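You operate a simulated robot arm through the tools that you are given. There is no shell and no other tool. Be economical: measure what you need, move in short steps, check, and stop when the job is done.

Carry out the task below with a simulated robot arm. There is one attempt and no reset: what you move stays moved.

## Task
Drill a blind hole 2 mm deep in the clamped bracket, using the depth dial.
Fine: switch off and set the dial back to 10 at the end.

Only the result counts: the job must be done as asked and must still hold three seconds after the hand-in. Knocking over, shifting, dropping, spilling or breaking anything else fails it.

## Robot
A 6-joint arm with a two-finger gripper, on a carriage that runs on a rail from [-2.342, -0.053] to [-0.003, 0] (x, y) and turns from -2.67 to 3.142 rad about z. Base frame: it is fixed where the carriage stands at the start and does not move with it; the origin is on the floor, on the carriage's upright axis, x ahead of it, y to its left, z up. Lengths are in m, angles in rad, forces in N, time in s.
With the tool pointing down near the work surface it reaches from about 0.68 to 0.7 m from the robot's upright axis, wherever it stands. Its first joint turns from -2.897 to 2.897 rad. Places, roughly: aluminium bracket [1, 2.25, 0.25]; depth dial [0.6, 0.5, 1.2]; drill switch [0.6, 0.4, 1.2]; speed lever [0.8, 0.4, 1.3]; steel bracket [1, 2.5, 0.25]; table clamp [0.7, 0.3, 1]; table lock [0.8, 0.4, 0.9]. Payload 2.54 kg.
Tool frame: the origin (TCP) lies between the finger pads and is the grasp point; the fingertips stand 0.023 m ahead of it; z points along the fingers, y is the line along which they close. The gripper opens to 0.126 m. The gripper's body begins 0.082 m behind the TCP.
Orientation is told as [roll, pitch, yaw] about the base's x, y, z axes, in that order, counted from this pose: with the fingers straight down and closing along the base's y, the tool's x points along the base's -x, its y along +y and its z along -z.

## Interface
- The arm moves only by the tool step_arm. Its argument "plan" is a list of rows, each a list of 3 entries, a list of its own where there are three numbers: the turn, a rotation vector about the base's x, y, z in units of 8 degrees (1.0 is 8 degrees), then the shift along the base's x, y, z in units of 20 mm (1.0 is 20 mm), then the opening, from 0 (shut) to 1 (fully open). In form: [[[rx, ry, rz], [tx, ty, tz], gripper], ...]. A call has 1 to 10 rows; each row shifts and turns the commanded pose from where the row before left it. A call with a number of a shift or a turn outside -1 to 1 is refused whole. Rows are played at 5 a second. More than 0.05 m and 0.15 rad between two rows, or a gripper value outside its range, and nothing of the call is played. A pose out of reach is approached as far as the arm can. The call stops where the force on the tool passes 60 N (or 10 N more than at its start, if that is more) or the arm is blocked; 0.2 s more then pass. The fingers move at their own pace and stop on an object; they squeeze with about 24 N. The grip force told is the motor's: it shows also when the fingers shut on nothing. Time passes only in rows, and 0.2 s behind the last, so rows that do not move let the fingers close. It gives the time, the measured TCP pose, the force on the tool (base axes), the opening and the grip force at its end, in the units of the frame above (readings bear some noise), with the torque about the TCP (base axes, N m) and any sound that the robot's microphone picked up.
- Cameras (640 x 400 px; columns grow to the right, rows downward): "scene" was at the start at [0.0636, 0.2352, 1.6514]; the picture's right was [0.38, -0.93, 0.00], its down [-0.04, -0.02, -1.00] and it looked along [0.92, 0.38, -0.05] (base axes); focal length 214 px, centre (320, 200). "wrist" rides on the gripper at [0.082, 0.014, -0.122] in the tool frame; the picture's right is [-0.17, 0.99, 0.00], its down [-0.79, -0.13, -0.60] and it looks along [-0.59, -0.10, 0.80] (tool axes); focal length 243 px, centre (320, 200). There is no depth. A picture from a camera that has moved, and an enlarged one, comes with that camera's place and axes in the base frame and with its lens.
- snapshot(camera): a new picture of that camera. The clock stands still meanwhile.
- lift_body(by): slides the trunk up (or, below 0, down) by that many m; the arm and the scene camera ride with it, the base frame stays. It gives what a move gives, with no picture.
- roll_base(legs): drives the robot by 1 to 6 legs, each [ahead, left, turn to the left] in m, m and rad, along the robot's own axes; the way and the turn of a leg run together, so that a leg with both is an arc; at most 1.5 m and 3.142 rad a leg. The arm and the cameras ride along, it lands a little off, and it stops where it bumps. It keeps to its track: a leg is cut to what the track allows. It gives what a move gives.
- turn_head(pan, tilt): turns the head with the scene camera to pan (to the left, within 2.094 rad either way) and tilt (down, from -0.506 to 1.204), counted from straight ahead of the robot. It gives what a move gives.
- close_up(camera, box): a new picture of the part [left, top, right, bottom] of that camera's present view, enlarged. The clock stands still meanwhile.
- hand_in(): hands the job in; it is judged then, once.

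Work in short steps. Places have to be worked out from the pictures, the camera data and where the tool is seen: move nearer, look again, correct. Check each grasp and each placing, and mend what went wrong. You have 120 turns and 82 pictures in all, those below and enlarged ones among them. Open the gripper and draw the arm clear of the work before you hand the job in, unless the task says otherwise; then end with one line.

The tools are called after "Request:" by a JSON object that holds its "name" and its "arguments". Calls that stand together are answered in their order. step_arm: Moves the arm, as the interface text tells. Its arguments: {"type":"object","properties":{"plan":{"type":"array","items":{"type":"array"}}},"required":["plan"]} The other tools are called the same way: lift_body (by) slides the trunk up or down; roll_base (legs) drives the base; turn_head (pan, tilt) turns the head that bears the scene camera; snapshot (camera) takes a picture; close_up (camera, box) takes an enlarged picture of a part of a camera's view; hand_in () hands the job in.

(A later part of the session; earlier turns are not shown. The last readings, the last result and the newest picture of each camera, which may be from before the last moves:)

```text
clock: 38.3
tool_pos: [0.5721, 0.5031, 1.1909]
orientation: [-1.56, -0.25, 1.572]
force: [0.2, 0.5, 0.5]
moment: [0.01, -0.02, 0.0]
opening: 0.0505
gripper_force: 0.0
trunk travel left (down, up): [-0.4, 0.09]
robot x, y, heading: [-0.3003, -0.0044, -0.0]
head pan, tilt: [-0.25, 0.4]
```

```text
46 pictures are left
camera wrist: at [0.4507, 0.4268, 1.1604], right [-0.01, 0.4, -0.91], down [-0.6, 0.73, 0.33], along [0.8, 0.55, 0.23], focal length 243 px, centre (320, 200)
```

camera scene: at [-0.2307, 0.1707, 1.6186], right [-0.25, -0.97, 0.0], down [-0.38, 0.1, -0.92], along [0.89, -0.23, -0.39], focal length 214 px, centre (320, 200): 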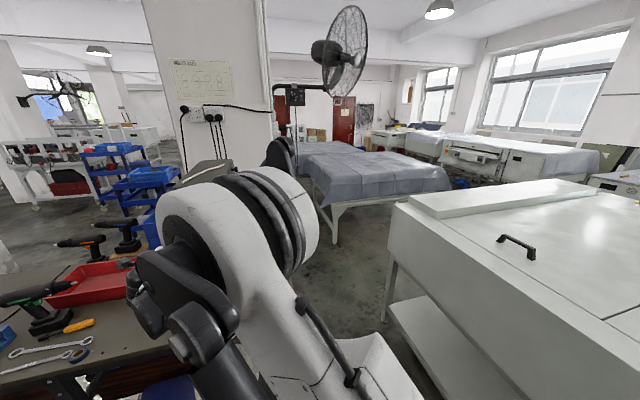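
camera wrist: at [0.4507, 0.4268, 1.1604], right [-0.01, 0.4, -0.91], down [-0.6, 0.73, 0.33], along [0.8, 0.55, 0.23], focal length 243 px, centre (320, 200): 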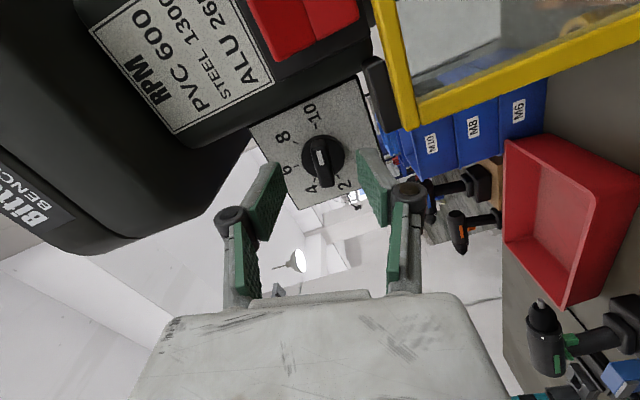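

The fingertips look short of the knob; I creep 14 mm further, watching force.

Request:
{"name": "step_arm", "arguments": {"plan": [[[0, 0, 0], [0.25, 0, 0], 0.4], [[0, 0, 0], [0.25, 0, 0], 0.4], [[0, 0, 0], [0.2, 0, 0], 0.4], [[0, 0, 0], [0, 0, 0], 0.4]]}}

Request:
{"name": "close_up", "arguments": {"camera": "wrist", "box": [224, 110, 416, 230]}}

```text
clock: 39.3
tool_pos: [0.5861, 0.5034, 1.1932]
orientation: [-1.558, -0.249, 1.572]
force: [0.3, -0.6, -0.6]
moment: [0.04, 0.01, -0.04]
opening: 0.0501
gripper_force: 0.1
trunk travel left (down, up): [-0.4, 0.09]
robot x, y, heading: [-0.3033, -0.0066, -0.005]
head pan, tilt: [-0.25, 0.4]
```

```text
3.33 times, centred on (320, 170) of wrist
camera zoom: at [0.4639, 0.427, 1.1613], right [-0.01, 0.4, -0.92], down [-0.6, 0.73, 0.33], along [0.8, 0.55, 0.23], focal length 809 px, centre (320, 300)
```

zoom: 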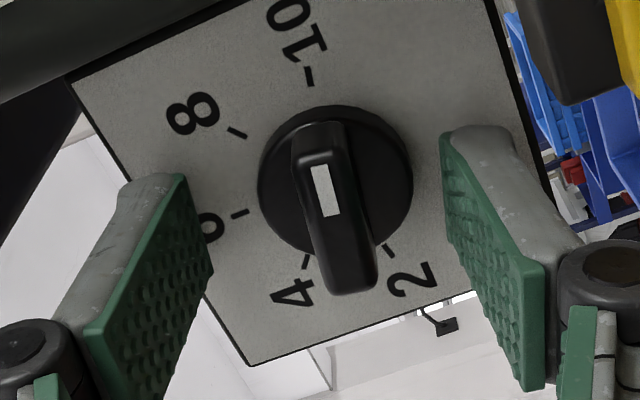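

Tips now overlap the bar by about 6 mm. I correct −2.5 mm in z, go 5 mm deeper, and close.

Request:
{"name": "step_arm", "arguments": {"plan": [[[0, 0, 0], [0.25, 0.05, -0.12], 0.4], [[0, 0, 0], [0, 0, 0], 0.0], [[0, 0, 0], [0, 0, 0], 0.0], [[0, 0, 0], [0, 0, 0], 0.0]]}}

Request:
{"name": "close_up", "arguments": {"camera": "wrist", "box": [224, 110, 416, 230]}}

```text
clock: 40.3
tool_pos: [0.5912, 0.5035, 1.1887]
orientation: [-1.559, -0.251, 1.572]
force: [-13.8, -4.3, -17.2]
moment: [0.02, 0.46, -0.17]
opening: 0.0316
gripper_force: 44.7
trunk travel left (down, up): [-0.4, 0.09]
robot x, y, heading: [-0.2978, -0.0053, -0.001]
head pan, tilt: [-0.25, 0.4]
```

```text
3.33 times, centred on (320, 170) of wrist
camera zoom: at [0.4688, 0.4283, 1.158], right [-0.01, 0.4, -0.91], down [-0.6, 0.73, 0.33], along [0.8, 0.55, 0.23], focal length 809 px, centre (320, 300)
```

zoom: 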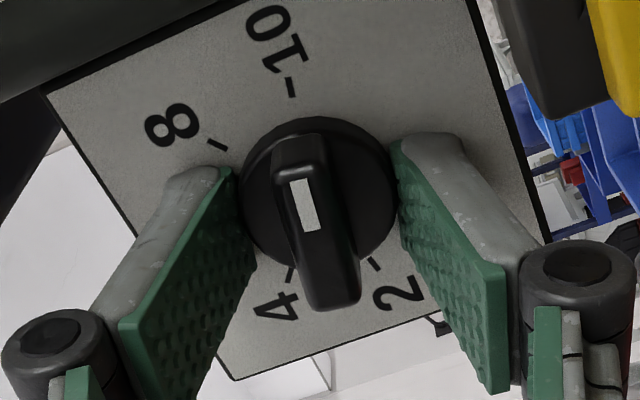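

The fingers closed on the round base (31.6 mm). I open, back off 7 mm and 2 mm down, and close on the bar.

Request:
{"name": "step_arm", "arguments": {"plan": [[[0, 0, 0], [0, 0, 0], 0.36], [[0, 0, 0], [-0.35, 0, -0.1], 0.36], [[0, 0, 0], [0, 0, 0], 0.0], [[0, 0, 0], [0, 0, 0], 0.0], [[0, 0, 0], [0, 0, 0], 0.0]]}}

Request:
{"name": "close_up", "arguments": {"camera": "wrist", "box": [224, 110, 416, 230]}}

```text
clock: 41.5
tool_pos: [0.584, 0.5033, 1.1881]
orientation: [-1.561, -0.249, 1.573]
force: [5.2, 2.1, 6.8]
moment: [-0.9, -0.16, 0.03]
opening: 0.0132
gripper_force: 39.7
trunk travel left (down, up): [-0.4, 0.09]
robot x, y, heading: [-0.2995, -0.0064, -0.009]
head pan, tilt: [-0.25, 0.4]
```

```text
3.33 times, centred on (320, 170) of wrist
camera zoom: at [0.4616, 0.4271, 1.1575], right [-0.01, 0.4, -0.92], down [-0.6, 0.73, 0.33], along [0.8, 0.55, 0.23], focal length 809 px, centre (320, 300)
```

zoom: 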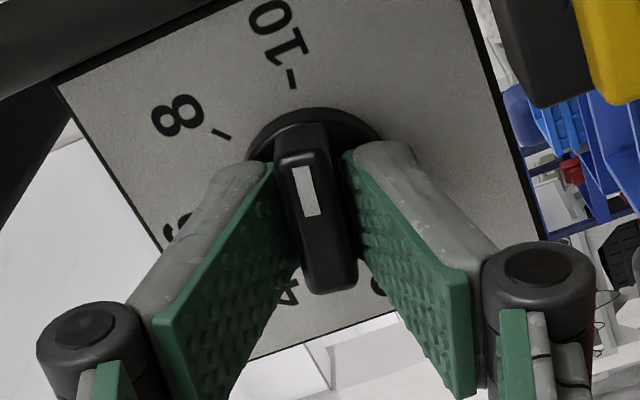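

Firm grip on the bar (13 mm). I turn the dial counter-clockwise, starting with 40° to test.

Request:
{"name": "step_arm", "arguments": {"plan": [[[-1, 0, 0], [0, 0, 0], 0], [[-1, 0, 0], [0, 0, 0], 0], [[-1, 0, 0], [0, 0, 0], 0], [[-1, 0, 0], [0, 0, 0], 0], [[-1, 0, 0], [0, 0, 0], 0]]}}

Request:
{"name": "close_up", "arguments": {"camera": "wrist", "box": [224, 110, 416, 230]}}

```text
clock: 42.7
tool_pos: [0.5823, 0.5031, 1.1875]
orientation: [-1.558, 0.45, 1.574]
force: [13.9, 4.2, 16.3]
moment: [-0.01, -0.75, -0.77]
opening: 0.012
gripper_force: 38.6
trunk travel left (down, up): [-0.4, 0.09]
robot x, y, heading: [-0.3004, -0.0061, -0.002]
head pan, tilt: [-0.25, 0.4]
```

```text
3.33 times, centred on (320, 170) of wrist
camera zoom: at [0.4615, 0.4243, 1.2133], right [-0.01, -0.28, -0.96], down [-0.6, 0.77, -0.22], along [0.8, 0.57, -0.18], focal length 809 px, centre (320, 300)
```

zoom: 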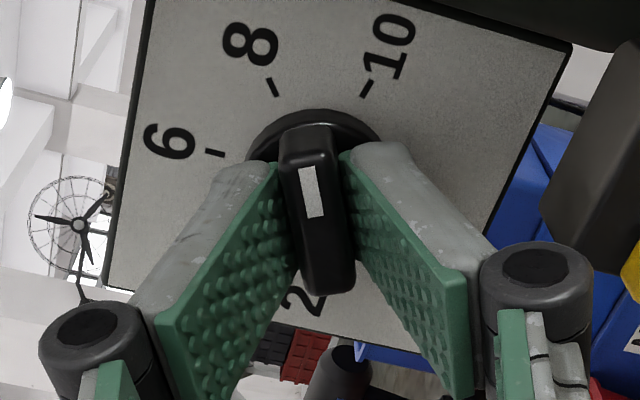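

The dial follows. Continue 80° more.

Request:
{"name": "step_arm", "arguments": {"plan": [[[-1, 0, 0], [0, 0, 0.05], 0], [[-1, 0, 0], [0, 0, 0], 0], [[-1, 0, 0], [0, 0, 0], 0], [[-1, 0, 0], [0, 0, 0], 0], [[-1, 0, 0], [0, 0, 0], 0], [[-1, 0, 0], [0, 0, 0], 0], [[-1, 0, 0], [0, 0, 0], 0], [[-1, 0, 0], [0, 0, 0], 0], [[-1, 0, 0], [0, 0, 0], 0], [[-1, 0, 0], [0, 0, 0], 0]]}}

Request:
{"name": "close_up", "arguments": {"camera": "wrist", "box": [224, 110, 416, 230]}}

```text
clock: 44.7
tool_pos: [0.583, 0.5021, 1.1877]
orientation: [1.538, 1.505, -1.621]
force: [-4.0, -3.8, -9.9]
moment: [0.03, -0.41, 0.32]
opening: 0.0119
gripper_force: 39.2
trunk travel left (down, up): [-0.4, 0.09]
robot x, y, heading: [-0.2978, -0.0115, -0.002]
head pan, tilt: [-0.25, 0.4]
stopped in row 9: the force on the tool passed its limit at 61 N (the readings are from after the stop); the commanded pose is now the measured one
```

```text
3.33 times, centred on (320, 170) of wrist
camera zoom: at [0.4622, 0.496, 1.2715], right [-0.02, -0.99, -0.1], down [-0.6, 0.09, -0.8], along [0.8, 0.05, -0.6], focal length 809 px, centre (320, 300)
```

zoom: 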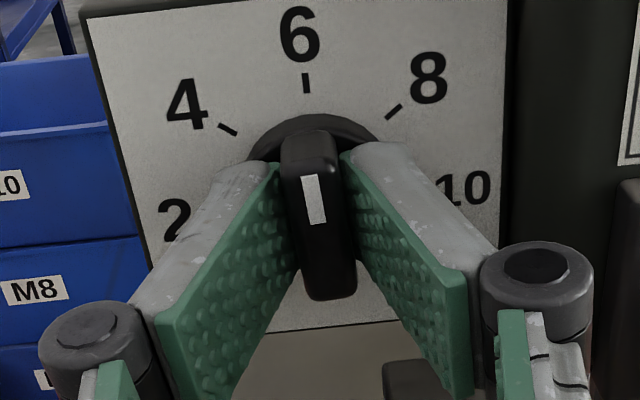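

Dial now at 6; the stop was side force, since relaxed. Continue in smaller portions.

Request:
{"name": "step_arm", "arguments": {"plan": [[[-1, 0, 0], [0, 0, 0], 0], [[-1, 0, 0], [0, 0, 0], 0], [[-1, 0, 0], [0, 0, 0], 0], [[-1, 0, 0], [0, 0, 0], 0], [[-1, 0, 0], [0, 0, 0], 0]]}}

```text
clock: 45.9
tool_pos: [0.584, 0.5025, 1.187]
orientation: [1.583, 0.804, -1.578]
force: [-8.0, -13.6, -12.9]
moment: [-0.02, 0.01, 0.18]
opening: 0.0123
gripper_force: 38.1
trunk travel left (down, up): [-0.4, 0.09]
robot x, y, heading: [-0.3043, -0.003, -0.004]
head pan, tilt: [-0.25, 0.4]
```

Good; 40° more with a tiny relief shift.

Request:
{"name": "step_arm", "arguments": {"plan": [[[-1, 0, 0], [0, -0.03, -0.03], 0], [[-1, 0, 0], [0, 0, 0], 0], [[-1, 0, 0], [0, 0, 0], 0], [[-1, 0, 0], [0, 0, 0], 0], [[-1, 0, 0], [0, 0, 0], 0], [[0, 0, 0], [0, 0, 0], 0]]}}

Request:
{"name": "close_up", "arguments": {"camera": "wrist", "box": [224, 110, 416, 230]}}

```text
clock: 47.3
tool_pos: [0.5854, 0.5013, 1.1876]
orientation: [1.59, 0.107, -1.572]
force: [2.9, -2.5, 9.4]
moment: [-0.01, -0.03, -0.94]
opening: 0.0121
gripper_force: 38.6
trunk travel left (down, up): [-0.4, 0.09]
robot x, y, heading: [-0.3026, -0.006, -0.001]
head pan, tilt: [-0.25, 0.4]
```

```text
3.33 times, centred on (320, 170) of wrist
camera zoom: at [0.4619, 0.5825, 1.209], right [-0.02, -0.27, 0.96], down [-0.6, -0.77, -0.23], along [0.8, -0.58, -0.15], focal length 809 px, centre (320, 300)
```

zoom: 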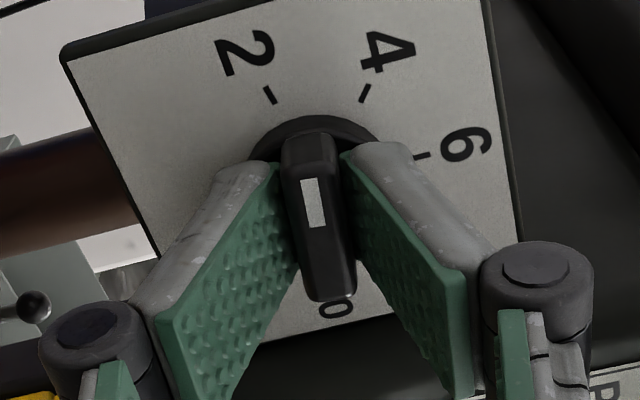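

By comparing with the grip picture at 10 (tick at col 290), tick 2 (col 268) needs about 11.5° more.

Request:
{"name": "step_arm", "arguments": {"plan": [[[-0.75, 0, 0], [0, 0, 0], 0], [[-0.7, 0, 0], [0, 0, 0], 0], [[0, 0, 0], [0, 0, 0], 0], [[0, 0, 0], [0, 0, 0], 0]]}}

Request:
{"name": "close_up", "arguments": {"camera": "wrist", "box": [224, 110, 416, 230]}}

```text
clock: 48.4
tool_pos: [0.584, 0.5005, 1.1862]
orientation: [1.684, -0.015, -1.539]
force: [-15.4, -3.2, -0.5]
moment: [-0.02, 0.43, 0.98]
opening: 0.0125
gripper_force: 39.2
out of reach, approached as far as the arm can: row 1, 2
trunk travel left (down, up): [-0.4, 0.09]
robot x, y, heading: [-0.3027, -0.0088, 0.001]
head pan, tilt: [-0.25, 0.4]
stopped in row 4: the force on the tool passed its limit at 62 N (the readings are from after the stop); the commanded pose is now the measured one
```

```text
3.33 times, centred on (320, 170) of wrist
camera zoom: at [0.458, 0.5793, 1.1855], right [-0.11, -0.15, 0.98], down [-0.55, -0.81, -0.19], along [0.83, -0.56, 0.0], focal length 809 px, centre (320, 300)
```

zoom: 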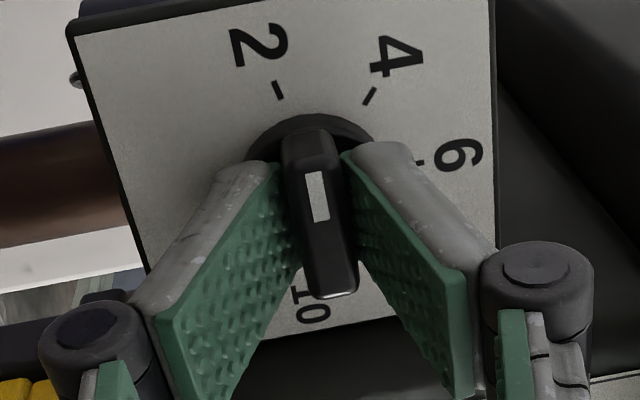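

Wrist limit reached; pointer about 7° short of 2. I release, back off, roll the tool back by 180°, and regrasp.

Request:
{"name": "step_arm", "arguments": {"plan": [[[0, 0, 0], [0, 0, 0], 0.36], [[0, 0, 0], [0, 0, 0], 0.36], [[0, 0, 0], [-1, 0, 0], 0.36], [[0, 0, 0], [-1, 0, 0], 0.36], [[0, 0, 0], [-0.6, 0, 0], 0.36], [[1, 0, 0], [0, 0, 0], 0.36], [[1, 0, 0], [0, 0, 0], 0.36], [[0, 0.81, -0.2], [0, 0.1, 0.05], 0.36], [[1, 0, 0], [0, 0, 0], 0.36], [[1, 0, 0], [0, 0, 0], 0.36]]}}

Request:
{"name": "step_arm", "arguments": {"plan": [[[1, 0, 0], [0, 0, 0], 0.36], [[1, 0, 0], [0, 0, 0], 0.36], [[1, 0, 0], [0, 0, 0], 0.36], [[1, 0, 0], [0, 0, 0], 0.36], [[1, 0, 0], [0, 0, 0], 0.36], [[1, 0, 0], [0, 0, 0], 0.36], [[1, 0, 0], [0, 0, 0], 0.36], [[1, 0, 0], [0, 0, 0], 0.36], [[1, 0, 0], [0, 0, 0], 0.36], [[1, 0, 0], [0, 0, 0], 0.36]]}}

Request:
{"name": "step_arm", "arguments": {"plan": [[[1, 0, 0], [0, 0, 0], 0.36], [[1, 0, 0], [0, 0, 0], 0.36], [[1, 0, 0], [0, 0, 0], 0.36], [[1, 0, 0], [0, 0, 0], 0.36], [[1, 0, 0], [0, 0, 0], 0.36], [[1, 0, 0], [0, 0, 0], 0.36], [[1, 0, 0], [0, 0, 0], 0.36], [[1, 0, 0], [0, 0, 0], 0.36], [[0, 0, 0], [0, 0, 0], 0.36]]}}

Request:
{"name": "close_up", "arguments": {"camera": "wrist", "box": [224, 90, 416, 210]}}

```text
clock: 50.6
tool_pos: [0.5323, 0.501, 1.1856]
orientation: [1.564, 0.545, -1.604]
force: [0.3, 0.3, -0.8]
moment: [-0.01, 0.0, 0.01]
opening: 0.0457
gripper_force: 0.1
trunk travel left (down, up): [-0.4, 0.09]
robot x, y, heading: [-0.2995, -0.0101, 0.004]
head pan, tilt: [-0.25, 0.4]
```

```text
clock: 52.8
tool_pos: [0.5343, 0.5011, 1.1862]
orientation: [-1.487, 1.201, 1.647]
force: [0.8, -0.4, 0.0]
moment: [0.01, -0.01, 0.01]
opening: 0.0454
gripper_force: 0.0
trunk travel left (down, up): [-0.4, 0.09]
robot x, y, heading: [-0.3005, -0.0059, 0.005]
head pan, tilt: [-0.25, 0.4]
```

```text
clock: 54.8
tool_pos: [0.5343, 0.5013, 1.1842]
orientation: [-1.557, 0.085, 1.599]
force: [-0.1, -0.4, -0.5]
moment: [0.03, -0.03, 0.01]
opening: 0.0456
gripper_force: 0.0
trunk travel left (down, up): [-0.4, 0.09]
robot x, y, heading: [-0.3005, -0.009, 0.003]
head pan, tilt: [-0.25, 0.4]
```

```text
3.33 times, centred on (320, 150) of wrist
camera zoom: at [0.4141, 0.4155, 1.1814], right [-0.02, 0.08, -1.0], down [-0.62, 0.78, 0.07], along [0.79, 0.62, 0.04], focal length 809 px, centre (320, 367)
```

zoom: 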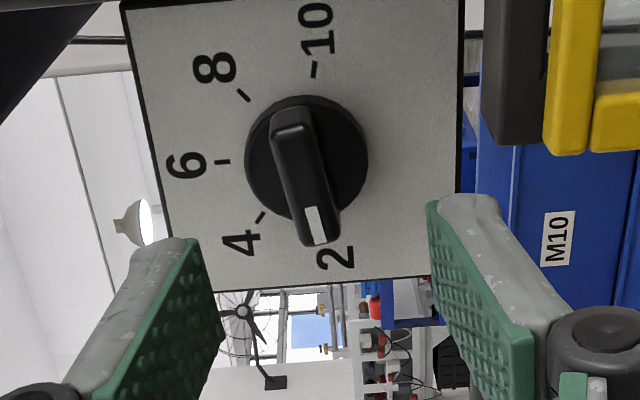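

Aligned. Advance and regrip the bar.

Request:
{"name": "step_arm", "arguments": {"plan": [[[0.3, 0, 0], [1, 0.05, 0.2], 0.36], [[0, 0, -0.2], [1, 0, 0], 0.36], [[0, 0, 0], [0.45, 0, 0], 0.36], [[0, 0, 0], [0, 0, 0], 0.36], [[0, 0, 0], [0, 0, 0], 0.0], [[0, 0, 0], [0, 0, 0], 0.0], [[0, 0, 0], [0, 0, 0], 0.0]]}}

Request:
{"name": "close_up", "arguments": {"camera": "wrist", "box": [224, 110, 416, 230]}}

```text
clock: 56.4
tool_pos: [0.5836, 0.5003, 1.1887]
orientation: [-1.556, 0.043, 1.572]
force: [-6.0, -3.4, -16.9]
moment: [-0.03, 0.36, -0.15]
opening: 0.0119
gripper_force: 38.2
trunk travel left (down, up): [-0.4, 0.09]
robot x, y, heading: [-0.3024, -0.0083, 0.002]
head pan, tilt: [-0.25, 0.4]
```

```text
3.33 times, centred on (320, 170) of wrist
camera zoom: at [0.4609, 0.4189, 1.1808], right [-0.01, 0.12, -0.99], down [-0.6, 0.8, 0.11], along [0.8, 0.59, 0.06], focal length 809 px, centre (320, 300)
```

zoom: 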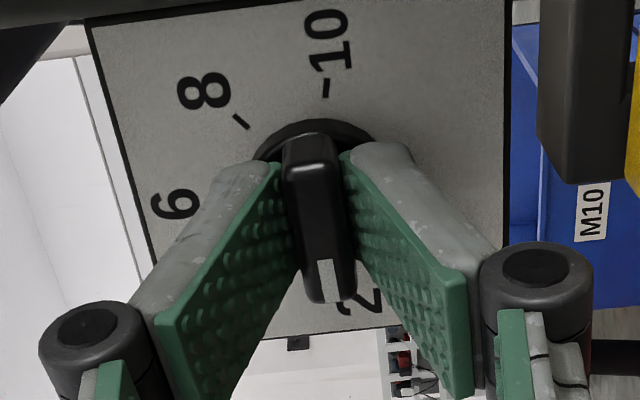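

Rotate −7.5°, release, back off to check.

Request:
{"name": "step_arm", "arguments": {"plan": [[[-0.47, 0, 0], [0, 0, -0.03], 0.0], [[-0.47, 0, 0], [0, 0, 0], 0.0], [[0, 0, 0], [0, 0, 0], 0.0], [[0, 0, 0], [0, 0, 0], 0.3], [[0, 0, 0], [0, 0, 0], 0.36], [[0, 0, 0], [-1, 0, 0], 0.36], [[0, 0, 0], [-1, 0, 0], 0.36], [[0, 0, 0], [-0.5, 0, 0], 0.36]]}}

Request:
{"name": "close_up", "arguments": {"camera": "wrist", "box": [256, 90, 384, 170]}}

```text
clock: 58.2
tool_pos: [0.5343, 0.5019, 1.1889]
orientation: [-1.559, 0.173, 1.572]
force: [-0.6, 0.5, 0.1]
moment: [-0.02, -0.06, 0.02]
opening: 0.0453
gripper_force: 0.1
trunk travel left (down, up): [-0.4, 0.09]
robot x, y, heading: [-0.2973, -0.0092, 0.005]
head pan, tilt: [-0.25, 0.4]
```

```text
5.00 times, centred on (320, 130) of wrist
camera zoom: at [0.4116, 0.4187, 1.1925], right [-0.01, -0.01, -1.0], down [-0.6, 0.8, 0.0], along [0.8, 0.6, -0.01], focal length 1213 px, centre (320, 550)
```

zoom: 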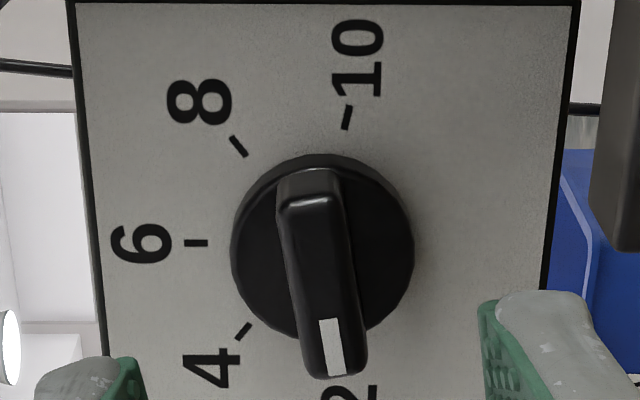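

The dial's pointer is within 1° of the 2 mark. Now I retract and translate right with the same camera attitude to inspect the right side for the speed lever.

Request:
{"name": "step_arm", "arguments": {"plan": [[[0, 0, 0], [-1, 0, 0], 0.36], [[0, 0, 0], [-1, 0, 0], 0.36], [[0, 0, 0], [-1, 0, 0], 0.36], [[0, 0, 0], [-1, 0, 0], 0.36], [[0, 0, 0], [-1, -1, 0], 0.36], [[0, 0, 0], [0, -1, 0.5], 0.36], [[0, 0, 0], [0, -1, 0.5], 0.36], [[0, 0, 0], [0, -1, 0.5], 0.36], [[0, 0, 0], [0, -1, 0.5], 0.36], [[0, 0, 0], [0, -1, 0.5], 0.36]]}}

Request:
{"name": "step_arm", "arguments": {"plan": [[[0, 0, 0], [0, -1, 0.5], 0.36], [[0, 0, 0], [0, -1, 0.5], 0.36], [[0, 0, 0], [0, -1, 0.5], 0.36], [[0, 0, 0], [0, -1, 0.5], 0.36], [[0, 0, 0], [0, -1, 0.5], 0.36], [[0, 0, 0], [0, -1, 0.5], 0.36], [[0, 0, 0], [0, -1, 0], 0.36], [[0, 0, 0], [0, -1, 0], 0.36], [[0, 0, 0], [0, -1, 0], 0.36], [[0, 0, 0], [0, -1, 0], 0.36]]}}

Request:
{"name": "step_arm", "arguments": {"plan": [[[0, 0, 0], [0, -1, 0], 0.36], [[0, 0, 0], [0, -1, 0], 0.36], [[0, 0, 0], [0, -1, 0], 0.36], [[0, 0, 0], [0, -1, 0], 0.36], [[0, 0, 0], [0, -1, 0], 0.36], [[0, 0, 0], [0, -1, 0], 0.36]]}}

Request:
{"name": "snapshot", "arguments": {"camera": "wrist"}}

```text
clock: 60.4
tool_pos: [0.4341, 0.3813, 1.24]
orientation: [-1.558, 0.178, 1.571]
force: [0.3, -0.4, 1.2]
moment: [0.01, 0.0, 0.01]
opening: 0.0457
gripper_force: 0.1
trunk travel left (down, up): [-0.4, 0.09]
robot x, y, heading: [-0.2993, -0.0064, 0.002]
head pan, tilt: [-0.25, 0.4]
```

```text
clock: 62.6
tool_pos: [0.4304, 0.1805, 1.2996]
orientation: [-1.558, 0.175, 1.571]
force: [0.4, 0.1, -0.2]
moment: [-0.01, -0.02, 0.04]
opening: 0.0456
gripper_force: 0.0
trunk travel left (down, up): [-0.4, 0.09]
robot x, y, heading: [-0.2992, -0.0045, 0.001]
head pan, tilt: [-0.25, 0.4]
```

```text
clock: 64.0
tool_pos: [0.4353, 0.0623, 1.2989]
orientation: [-1.558, 0.175, 1.57]
force: [0.6, 0.1, -0.4]
moment: [0.0, 0.0, -0.01]
opening: 0.0454
gripper_force: 0.2
trunk travel left (down, up): [-0.4, 0.09]
robot x, y, heading: [-0.303, -0.0043, 0.003]
head pan, tilt: [-0.25, 0.4]
```

```text
35 pictures are left
camera wrist: at [0.3129, -0.0206, 1.3024], right [-0.01, -0.01, -1.0], down [-0.6, 0.8, 0.0], along [0.8, 0.6, -0.01], focal length 243 px, centre (320, 200)
```

wrist: 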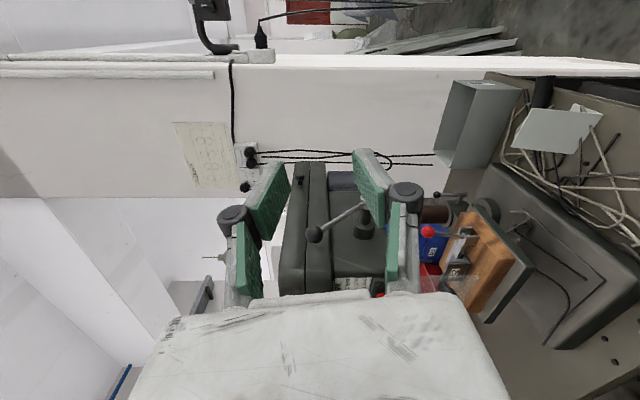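

Fingers occlude the view; I move further right/forward and yaw left 32°.

Request:
{"name": "step_arm", "arguments": {"plan": [[[0, 0, 1], [0.8, -1, 0], 0.36], [[0, 0, 1], [0.8, -1, 0], 0.36], [[0, 0, 1], [0.8, -1, 0], 0.36], [[0, 0, 1], [0.8, -1, 0], 0.36], [[0, 0, 0], [0.8, -1, 0], 0.36], [[0, 0, 0], [0.8, -1, 0], 0.36], [[0, 0, 0], [0.8, -1, 0], 0.36], [[0, 0, 0], [0.8, -1, 0], 0.36], [[0, 0, 0], [0.8, 0, 0], 0.36], [[0, 0, 0], [0.8, 0, 0], 0.36]]}}

Request:
{"name": "snapshot", "arguments": {"camera": "wrist"}}

```text
clock: 66.2
tool_pos: [0.592, -0.097, 1.299]
orientation: [-1.558, 0.176, 2.13]
force: [0.1, -0.1, -0.5]
moment: [0.0, 0.01, 0.02]
opening: 0.0455
gripper_force: 0.0
trunk travel left (down, up): [-0.4, 0.09]
robot x, y, heading: [-0.3042, -0.0063, 0.002]
head pan, tilt: [-0.25, 0.4]
```

```text
34 pictures are left
camera wrist: at [0.5325, -0.2319, 1.3022], right [-0.01, -0.01, -1.0], down [-0.93, 0.37, 0.0], along [0.37, 0.93, -0.02], focal length 243 px, centre (320, 200)
```

wrist: 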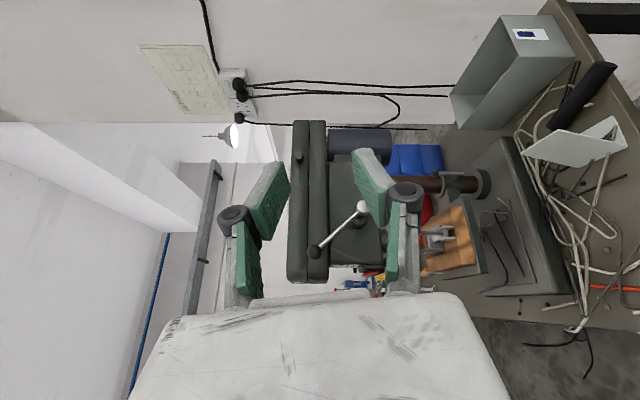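

Request:
{"name": "close_up", "arguments": {"camera": "wrist", "box": [270, 110, 398, 190]}}

Request:
{"name": "close_up", "arguments": {"camera": "wrist", "box": [400, 160, 528, 240]}}

```text
5.00 times, centred on (334, 150) of wrist
camera zoom: at [0.5325, -0.2319, 1.3022], right [-0.01, -0.01, -1.0], down [-0.93, 0.37, 0.0], along [0.37, 0.93, -0.02], focal length 1213 px, centre (250, 450)
```

zoom: 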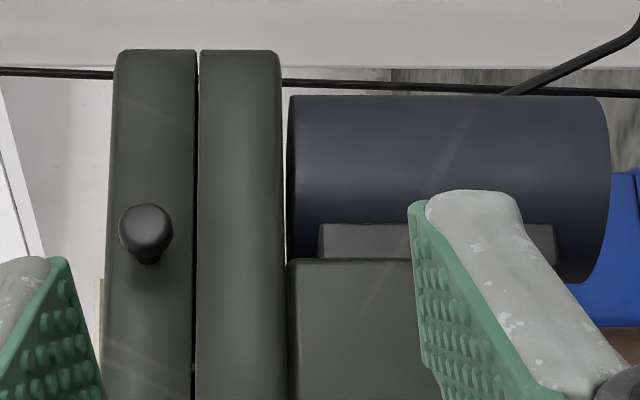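

```text
5.00 times, centred on (464, 200) of wrist
camera zoom: at [0.5325, -0.2319, 1.3022], right [-0.01, -0.01, -1.0], down [-0.93, 0.37, 0.0], along [0.37, 0.93, -0.02], focal length 1213 px, centre (-400, 200)
```

zoom: 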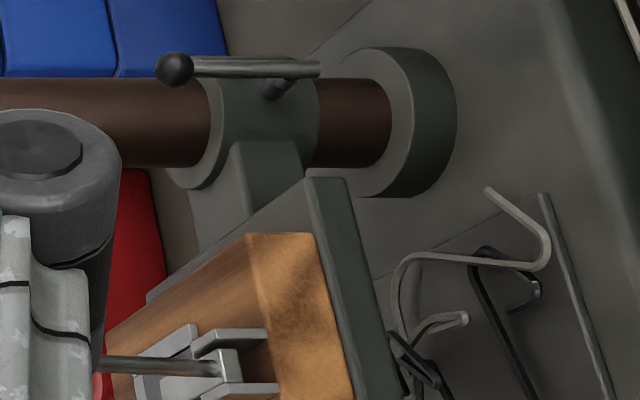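

No external lever besides a lid knob; the switch's sound may tell the speed. I go back in front of the switch to look at it closely.

Request:
{"name": "step_arm", "arguments": {"plan": [[[0, 0, -1], [-1, 1, 0], 0.36], [[0, 0, -1], [-1, 1, 0], 0.36], [[0, 0, -1], [-1, 1, 0], 0.36], [[0, 0, -1], [-1, 1, 0], 0.36], [[0, 0, 0], [-1, 1, 0], 0.2], [[0, 0, 0], [-1, 1, 0], 0.2], [[0, 0, 0], [-1, 1, 0], 0.1], [[0, 0, 0], [-1, 1, 0], 0.1], [[0, 0, 0], [0, 1, 0], 0.1], [[0, 0, 0], [0, 1, 0], 0]]}}

Request:
{"name": "step_arm", "arguments": {"plan": [[[0, 0, 0], [0, 1, -0.5], 0], [[0, 0, 0], [0, 1, -0.5], 0], [[0, 0, 0], [0, 1, -0.5], 0], [[0, 0, 0], [0, 1, -0.5], 0], [[0, 0, 0], [0, 1, -0.5], 0], [[0, 0, 0], [0, 1, -0.5], 0], [[0, 0, 0], [0, 1, -0.5], 0], [[0, 0, 0], [0, 1, -0.5], 0], [[0, 0, 0], [0, 1, -0.5], 0], [[0, 0, 0], [0, 1, -0.5], 0]]}}

Request:
{"name": "step_arm", "arguments": {"plan": [[[0, 0, 0], [0, 1, 0], 0], [[0, 0, 0], [0, 1, 0], 0], [[0, 0, 0], [0, 1, 0], 0], [[0, 0, 0], [0, 1, 0], 0]]}}

Request:
{"name": "snapshot", "arguments": {"camera": "wrist"}}

```text
clock: 68.4
tool_pos: [0.435, 0.03, 1.3068]
orientation: [-1.591, 0.175, 1.576]
force: [0.0, 0.3, 0.0]
moment: [0.01, -0.01, 0.02]
opening: 0.0
gripper_force: 24.2
out of reach, approached as far as the arm can: row 6, 7, 8, 9, 10
trunk travel left (down, up): [-0.4, 0.09]
robot x, y, heading: [-0.3001, -0.0064, 0.001]
head pan, tilt: [-0.25, 0.4]
```

```text
clock: 70.6
tool_pos: [0.4364, 0.2338, 1.2058]
orientation: [-1.558, 0.176, 1.571]
force: [0.1, 0.5, 0.1]
moment: [0.01, 0.01, 0.0]
opening: 0.0002
gripper_force: 24.6
trunk travel left (down, up): [-0.4, 0.09]
robot x, y, heading: [-0.3032, -0.0105, 0.005]
head pan, tilt: [-0.25, 0.4]
```

```text
clock: 71.6
tool_pos: [0.435, 0.3141, 1.207]
orientation: [-1.559, 0.175, 1.571]
force: [-1.0, 0.2, -0.3]
moment: [-0.01, 0.01, 0.03]
opening: 0.0
gripper_force: 23.9
trunk travel left (down, up): [-0.4, 0.09]
robot x, y, heading: [-0.2985, -0.0047, -0.001]
head pan, tilt: [-0.25, 0.4]
```

```text
31 pictures are left
camera wrist: at [0.3124, 0.2316, 1.21], right [-0.01, -0.01, -1.0], down [-0.6, 0.8, 0.0], along [0.8, 0.6, -0.01], focal length 243 px, centre (320, 200)
```

wrist: 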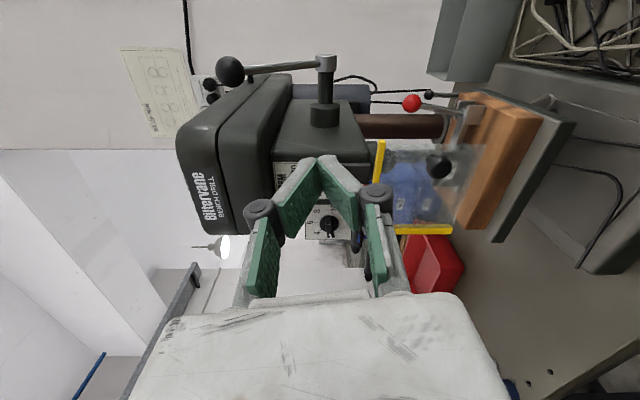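

Fingers hide the switch; I try the head camera for it.

Request:
{"name": "turn_head", "arguments": {"pan": 0.3, "tilt": 0.4}}

Request:
{"name": "snapshot", "arguments": {"camera": "scene"}}

```text
clock: 72.5
tool_pos: [0.434, 0.3138, 1.2074]
orientation: [-1.559, 0.173, 1.57]
force: [0.2, -0.3, 0.7]
moment: [-0.03, 0.03, 0.0]
opening: 0.0001
gripper_force: 24.5
trunk travel left (down, up): [-0.4, 0.09]
robot x, y, heading: [-0.2997, -0.0073, 0.002]
head pan, tilt: [0.3, 0.4]
```

```text
30 pictures are left
camera scene: at [-0.2333, 0.2213, 1.6186], right [0.3, -0.96, 0.0], down [-0.37, -0.12, -0.92], along [0.88, 0.27, -0.39], focal length 214 px, centre (320, 200)
```

scene: 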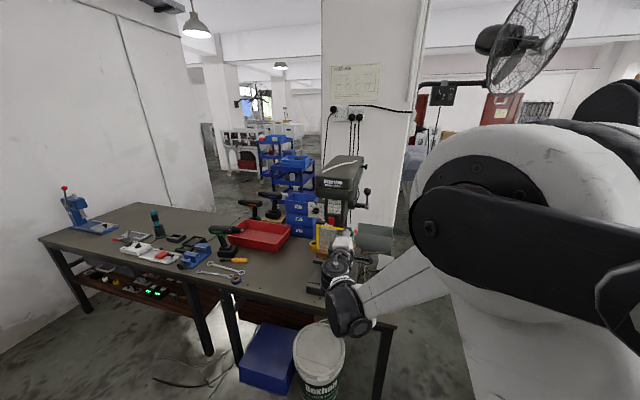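

Request:
{"name": "close_up", "arguments": {"camera": "scene", "box": [305, 190, 369, 230]}}

```text
10.00 times, centred on (337, 210) of scene
camera zoom: at [-0.2333, 0.2213, 1.6186], right [0.3, -0.96, 0.0], down [-0.37, -0.12, -0.92], along [0.88, 0.27, -0.39], focal length 2145 px, centre (150, 100)
```

zoom: 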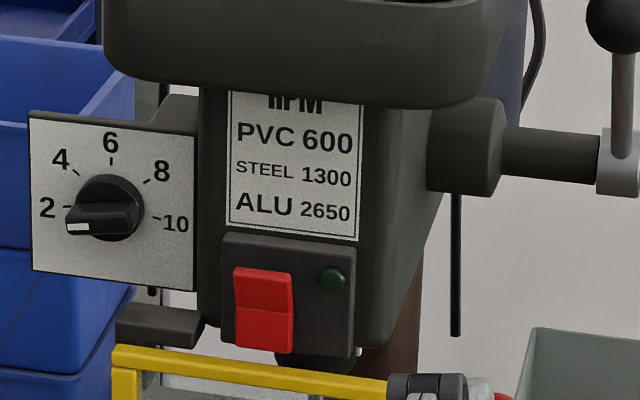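

The switch is a red rocker with the bottom half sticking out (green lamp dark = off). I press its lower half at (y 0.415, z 1.159) with closed fingertips, slowly.

Request:
{"name": "step_arm", "arguments": {"plan": [[[0, 0, 0], [0, 1, -0.4], 0], [[0, 0, 0], [0, 1, -0.5], 0], [[0, 0, 0], [0, 1, -0.5], 0], [[0, 0, 0], [0, 1, -0.5], 0], [[0, 0, 0], [0, 1, -0.5], 0], [[0, 0, 0], [1, 0, 0], 0], [[0, 0, 0], [1, 0, 0], 0], [[0, 0, 0], [1, 0, 0], 0], [[0, 0, 0], [1, 0, 0], 0], [[0, 0, 0], [0, 0, 0], 0]]}}

Request:
{"name": "close_up", "arguments": {"camera": "scene", "box": [305, 190, 369, 230]}}

```text
clock: 74.8
tool_pos: [0.5148, 0.414, 1.1579]
orientation: [-1.558, 0.175, 1.571]
force: [-0.2, 0.8, -0.5]
moment: [-0.02, 0.03, 0.02]
opening: 0.0001
gripper_force: 23.9
trunk travel left (down, up): [-0.4, 0.09]
robot x, y, heading: [-0.3001, -0.0061, 0.002]
head pan, tilt: [0.3, 0.4]
```

```text
10.00 times, centred on (337, 210) of scene
camera zoom: at [-0.2331, 0.2213, 1.6186], right [0.3, -0.95, 0.0], down [-0.37, -0.12, -0.92], along [0.88, 0.27, -0.39], focal length 2145 px, centre (150, 100)
```

zoom: 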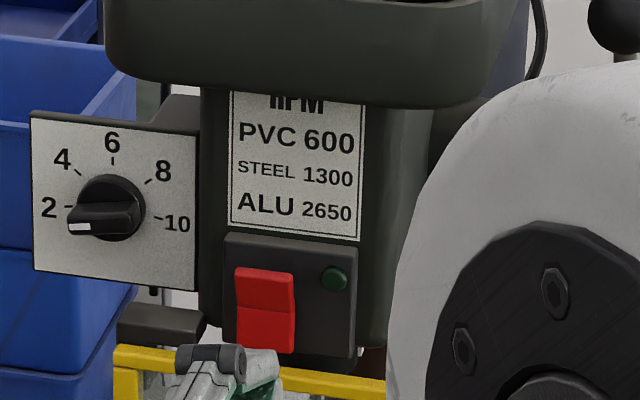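

Aligned under the rocker's lower half. Press slowly.

Request:
{"name": "step_arm", "arguments": {"plan": [[[0, 0, 0], [0.5, 0, 0.05], 0], [[0, 0, 0], [0.5, 0, 0], 0], [[0, 0, 0], [0.3, 0, 0], 0], [[0, 0, 0], [0.3, 0, 0], 0], [[0, 0, 0], [0.3, 0, 0], 0], [[0, 0, 0], [0.3, 0, 0], 0]]}}

Request:
{"name": "close_up", "arguments": {"camera": "scene", "box": [305, 190, 369, 230]}}

```text
clock: 76.2
tool_pos: [0.5587, 0.4141, 1.1584]
orientation: [-1.559, 0.176, 1.573]
force: [-0.1, 0.1, 0.4]
moment: [0.01, 0.0, 0.01]
opening: 0.0001
gripper_force: 23.7
trunk travel left (down, up): [-0.4, 0.09]
robot x, y, heading: [-0.2987, -0.0109, 0.005]
head pan, tilt: [0.3, 0.4]
```

```text
10.00 times, centred on (337, 210) of scene
camera zoom: at [-0.2333, 0.2215, 1.6186], right [0.3, -0.95, 0.0], down [-0.37, -0.12, -0.92], along [0.88, 0.27, -0.39], focal length 2145 px, centre (150, 100)
```

zoom: 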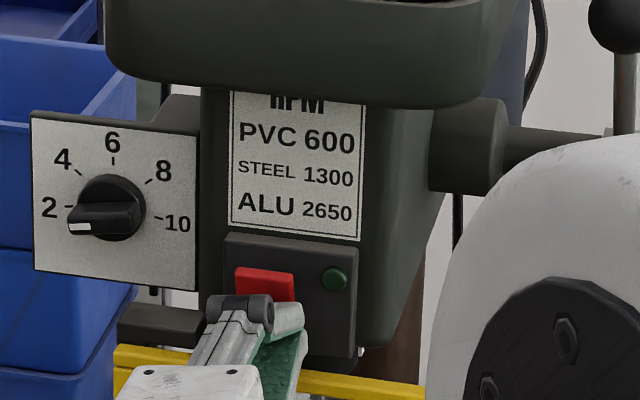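

No contact yet; continue creeping.

Request:
{"name": "step_arm", "arguments": {"plan": [[[0, 0, 0], [0.2, 0, 0], 0], [[0, 0, 0], [0.2, 0, 0], 0], [[0, 0, 0], [0.2, 0, 0], 0], [[0, 0, 0], [0.2, 0, 0], 0], [[0, 0, 0], [0.2, 0, 0], 0]]}}

```text
clock: 76.8
tool_pos: [0.5599, 0.4152, 1.159]
orientation: [-1.559, 0.171, 1.571]
force: [-20.2, -6.7, 0.0]
moment: [0.06, -0.1, -0.2]
opening: 0.0057
gripper_force: 28.6
trunk travel left (down, up): [-0.4, 0.09]
robot x, y, heading: [-0.3007, -0.0087, 0.001]
head pan, tilt: [0.3, 0.4]
stopped in row 3: the force on the tool passed its limit at 70 N (the readings are from after the stop); the commanded pose is now the measured one
```

Contact force; I back off to see whether the rocker toggled.

Request:
{"name": "step_arm", "arguments": {"plan": [[[0, 0, 0], [-1, 0, 0], 0], [[0, 0, 0], [-1, 0, 0], 0], [[0, 0, 0], [-1, 0, 0], 0]]}}

Request:
{"name": "close_up", "arguments": {"camera": "scene", "box": [305, 190, 369, 230]}}

```text
clock: 77.6
tool_pos: [0.5048, 0.4134, 1.1596]
orientation: [-1.557, 0.172, 1.57]
force: [0.2, 0.7, 0.1]
moment: [0.01, 0.02, 0.0]
opening: 0.0
gripper_force: 28.3
trunk travel left (down, up): [-0.4, 0.09]
robot x, y, heading: [-0.3007, -0.0088, 0.003]
head pan, tilt: [0.3, 0.4]
```

```text
10.00 times, centred on (337, 210) of scene
camera zoom: at [-0.2342, 0.2218, 1.6185], right [0.3, -0.95, 0.0], down [-0.37, -0.12, -0.92], along [0.88, 0.27, -0.39], focal length 2145 px, centre (150, 100)
```

zoom: 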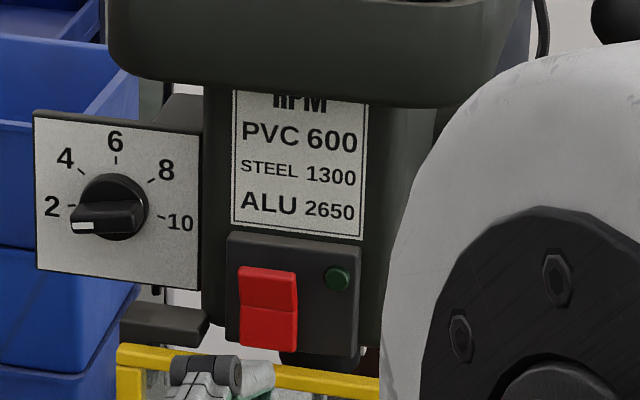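

I pressed near the pivot ridge (z≈1.162). I level the fingers and press lower at z≈1.150, just above the guard's bar (top ≈1.13).

Request:
{"name": "step_arm", "arguments": {"plan": [[[0.65, 0, 0], [0, 0.1, -0.25], 0], [[0.6, 0, 0], [0, 0, -0.25], 0], [[0, 0, 0], [1, 0, 0], 0], [[0, 0, 0], [1, 0, 0], 0], [[0, 0, 0], [0.5, 0, 0], 0], [[0, 0, 0], [0.15, 0, 0], 0], [[0, 0, 0], [0.15, 0, 0], 0], [[0, 0, 0], [0.15, 0, 0], 0], [[0, 0, 0], [0.15, 0, 0], 0]]}}

Request:
{"name": "close_up", "arguments": {"camera": "scene", "box": [305, 190, 369, 230]}}

```text
clock: 79.6
tool_pos: [0.5616, 0.4171, 1.1496]
orientation: [-1.559, -0.001, 1.571]
force: [-44.2, -9.8, -6.6]
moment: [-0.08, 0.23, 0.3]
opening: 0.0059
gripper_force: 28.4
trunk travel left (down, up): [-0.4, 0.09]
robot x, y, heading: [-0.3028, -0.0092, 0.009]
head pan, tilt: [0.3, 0.4]
```

```text
10.00 times, centred on (337, 210) of scene
camera zoom: at [-0.2391, 0.2207, 1.6187], right [0.3, -0.95, 0.0], down [-0.37, -0.12, -0.92], along [0.88, 0.28, -0.39], focal length 2145 px, centre (150, 100)
```

zoom: 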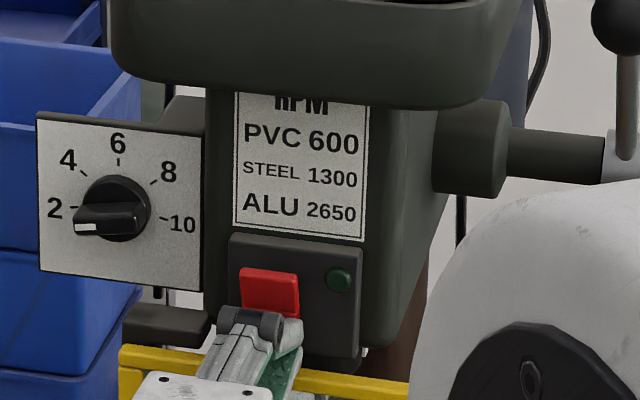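

Not toggling with 44 N on the bottom, so probably the bottom is already in. I press the upper half instead.

Request:
{"name": "step_arm", "arguments": {"plan": [[[0, 0, 0], [-1, 0, 0], 0], [[0, 0, 0], [-0.5, 0, 0.7], 0], [[0, 0, 0], [0, 0, 0.7], 0], [[0, 0, 0], [0.5, 0, 0], 0], [[0, 0, 0], [0.5, 0, 0], 0], [[0, 0, 0], [0.25, 0, 0], 0], [[0, 0, 0], [0.25, 0, 0], 0], [[0, 0, 0], [0.15, 0, 0], 0], [[0, 0, 0], [0.15, 0, 0], 0], [[0, 0, 0], [0.15, 0, 0], 0]]}}

Request:
{"name": "close_up", "arguments": {"camera": "scene", "box": [305, 190, 369, 230]}}

```text
clock: 81.7
tool_pos: [0.5622, 0.4173, 1.1817]
orientation: [-1.563, -0.001, 1.571]
force: [-32.6, -11.4, 30.3]
moment: [0.17, -0.42, 0.05]
opening: 0.0062
gripper_force: 28.6
trunk travel left (down, up): [-0.4, 0.09]
robot x, y, heading: [-0.3025, -0.01, 0.003]
head pan, tilt: [0.3, 0.4]
stopped in row 10: the force on the tool passed its limit at 64 N (the readings are from after the stop); the commanded pose is now the measured one
```

```text
10.00 times, centred on (337, 210) of scene
camera zoom: at [-0.2423, 0.219, 1.6193], right [0.3, -0.95, 0.0], down [-0.37, -0.11, -0.92], along [0.88, 0.28, -0.38], focal length 2145 px, centre (150, 100)
```

zoom: 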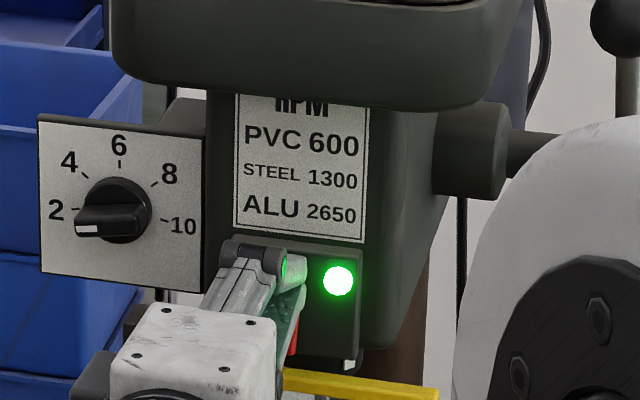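

The lamp is lit: the drill is on. I retract and listen.

Request:
{"name": "step_arm", "arguments": {"plan": [[[0, 0, 0], [-1, 0, 0], 0], [[0, 0, 0], [-1, 0, 0], 0], [[0, 0, 0], [-1, 0, 0], 0], [[0, 0, 0], [-1, 0, 0], 0], [[0, 0, 0], [-1, 0, 0], 0], [[0, 0, 0], [-1, 0, 0], 0]]}}

Request:
{"name": "close_up", "arguments": {"camera": "scene", "box": [305, 190, 369, 230]}}

```text
clock: 83.1
tool_pos: [0.4484, 0.4194, 1.1757]
orientation: [-1.557, -0.003, 1.574]
force: [-0.3, -0.4, 0.2]
moment: [0.02, 0.02, -0.01]
opening: 0.0
gripper_force: 28.5
trunk travel left (down, up): [-0.4, 0.09]
robot x, y, heading: [-0.3019, -0.0047, 0.005]
head pan, tilt: [0.3, 0.4]
```

```text
10.00 times, centred on (337, 210) of scene
camera zoom: at [-0.2354, 0.2213, 1.6186], right [0.3, -0.95, 0.0], down [-0.37, -0.12, -0.92], along [0.88, 0.28, -0.39], focal length 2145 px, centre (150, 100)
```

zoom: 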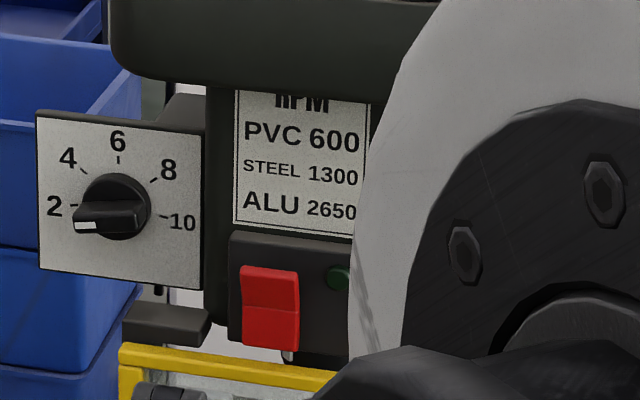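

The lamp went dark again after release: it may not have latched. I press the upper half again, a bit deeper and longer.

Request:
{"name": "step_arm", "arguments": {"plan": [[[0, 0, 0], [1, 0, 0], 0], [[0, 0, 0], [1, 0, 0], 0], [[0, 0, 0], [1, 0, 0], 0], [[0, 0, 0], [1, 0, 0], 0], [[0, 0, 0], [1, 0, 0], 0], [[0, 0, 0], [0.4, 0, 0], 0], [[0, 0, 0], [0.2, 0, 0], 0], [[0, 0, 0], [0.2, 0, 0], 0], [[0, 0, 0], [0.2, 0, 0], 0], [[0, 0, 0], [0, 0, 0], 0]]}}

Request:
{"name": "close_up", "arguments": {"camera": "scene", "box": [305, 190, 369, 230]}}

```text
clock: 85.2
tool_pos: [0.5622, 0.4184, 1.1776]
orientation: [-1.556, -0.003, 1.573]
force: [-22.6, -7.5, 5.0]
moment: [0.05, -0.12, 0.07]
opening: 0.0062
gripper_force: 28.1
trunk travel left (down, up): [-0.4, 0.09]
robot x, y, heading: [-0.3037, -0.0076, 0.011]
head pan, tilt: [0.3, 0.4]
stopped in row 10: the force on the tool passed its limit at 63 N (the readings are from after the stop); the commanded pose is now the measured one
```

```text
10.00 times, centred on (337, 210) of scene
camera zoom: at [-0.2398, 0.2205, 1.619], right [0.3, -0.95, 0.0], down [-0.37, -0.12, -0.92], along [0.88, 0.28, -0.39], focal length 2145 px, centre (150, 100)
```

zoom: 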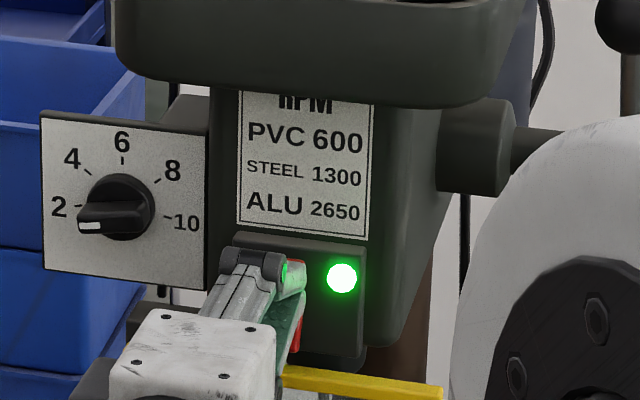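

Lit again. The fingers seem to pinch the rocker's edge (6 mm gap), pulling it back; I back off slowly while opening slightly.

Request:
{"name": "step_arm", "arguments": {"plan": [[[0, 0, 0], [-0.05, 0, 0.1], 0.1], [[0, 0, 0], [-0.1, 0, 0.1], 0.15], [[0, 0, 0], [-0.2, 0, 0], 0.2], [[0, 0, 0], [-0.5, 0, 0], 0.2], [[0, 0, 0], [-1, 0, 0], 0.2]]}}

Request:
{"name": "close_up", "arguments": {"camera": "scene", "box": [305, 190, 369, 230]}}

```text
clock: 86.4
tool_pos: [0.5269, 0.4186, 1.1775]
orientation: [-1.557, -0.001, 1.572]
force: [-0.5, 0.1, -1.1]
moment: [0.0, -0.03, -0.02]
opening: 0.0254
gripper_force: 0.2
trunk travel left (down, up): [-0.4, 0.09]
robot x, y, heading: [-0.304, -0.0068, 0.0]
head pan, tilt: [0.3, 0.4]
```

```text
10.00 times, centred on (337, 210) of scene
camera zoom: at [-0.2364, 0.2216, 1.6186], right [0.3, -0.95, 0.0], down [-0.37, -0.12, -0.92], along [0.88, 0.28, -0.39], focal length 2145 px, centre (150, 100)
```

zoom: 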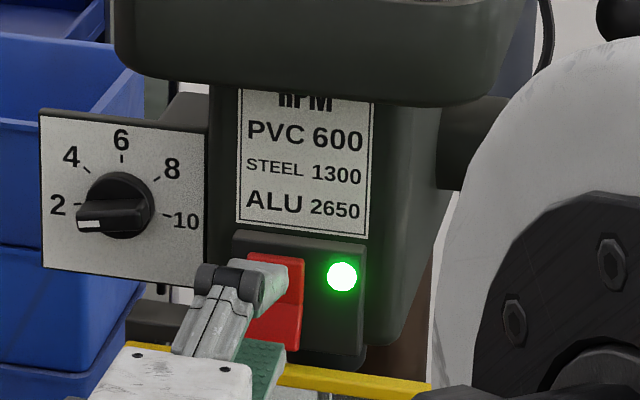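

The drill now stays on (lamp lit). Before feeding, one close look at the knob on the cover to decide about the speed lever.

Request:
{"name": "close_up", "arguments": {"camera": "scene", "box": [310, 145, 374, 185]}}

```text
10.00 times, centred on (342, 165) of scene
camera zoom: at [-0.2364, 0.2216, 1.6186], right [0.3, -0.95, 0.0], down [-0.37, -0.12, -0.92], along [0.88, 0.28, -0.39], focal length 2145 px, centre (100, 550)
```

zoom: 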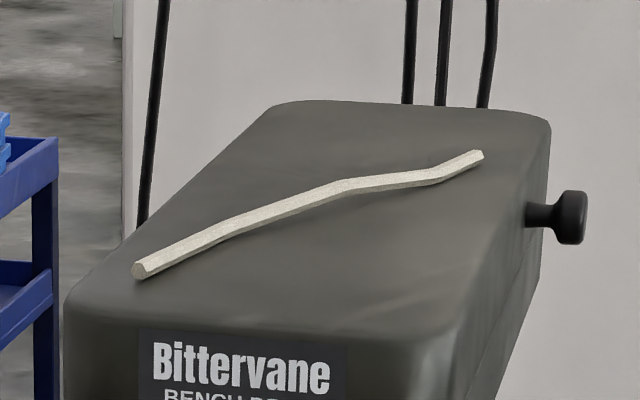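

That's a plain cover knob; no external speed lever, so I proceed to feed. Retract, roll to −180° (fingers closing along y, camera above) and align in front of the feed-lever ball at ≈(0.623, 0.290, 1.307).

Request:
{"name": "step_arm", "arguments": {"plan": [[[0, 0, 0], [-1, 0, 0], 0.2], [[0, 0, 0], [-1, 0, 0], 0.2], [[0, 0, 0], [-1, 0, 0], 0.2], [[-1, 0, 0], [-1, -1, 0.5], 0.3], [[-1, 0, 0], [-1, -1, 1], 0.4], [[-1, 0, 0], [0, -1, 1], 0.45], [[-1, 0, 0], [0, -1, 1], 0.45], [[-1, 0, 0], [0, -1, 1], 0.45], [[-1, 0, 0], [0, -1, 1], 0.45], [[-1, 0, 0], [0, -0.4, 1], 0.45]]}}

Request:
{"name": "step_arm", "arguments": {"plan": [[[-1, 0, 0], [0, 0, 0], 0.45], [[-1, 0, 0], [0, 0, 0], 0.45], [[-1, 0, 0], [0, 0, 0], 0.45], [[-1, 0, 0], [0, 0, 0], 0.45], [[-0.25, 0, 0], [0, 0, 0], 0.45], [[0, 0, 0], [0, 0, 0], 0.45]]}}

Request:
{"name": "snapshot", "arguments": {"camera": "wrist"}}

```text
clock: 88.6
tool_pos: [0.4259, 0.289, 1.3077]
orientation: [-1.552, 0.978, 1.577]
force: [0.3, 0.2, -0.1]
moment: [0.0, 0.04, 0.02]
opening: 0.0566
gripper_force: 0.0
trunk travel left (down, up): [-0.4, 0.09]
robot x, y, heading: [-0.3051, -0.0093, 0.007]
head pan, tilt: [0.3, 0.4]
```

```text
clock: 90.0
tool_pos: [0.4286, 0.2912, 1.3085]
orientation: [-0.452, 1.566, 2.672]
force: [-0.7, -0.2, 0.7]
moment: [0.0, 0.01, -0.02]
opening: 0.0567
gripper_force: 0.0
trunk travel left (down, up): [-0.4, 0.09]
robot x, y, heading: [-0.3037, -0.0047, 0.007]
head pan, tilt: [0.3, 0.4]
```

```text
19 pictures are left
camera wrist: at [0.306, 0.2793, 1.3921], right [-0.02, -0.99, -0.17], down [-0.6, 0.14, -0.79], along [0.8, 0.09, -0.59], focal length 243 px, centre (320, 200)
```

wrist: 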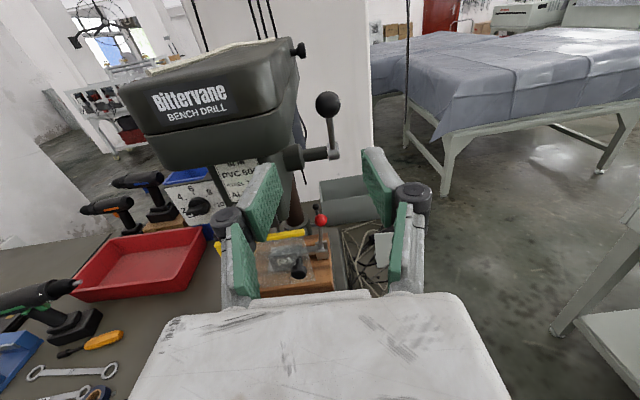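

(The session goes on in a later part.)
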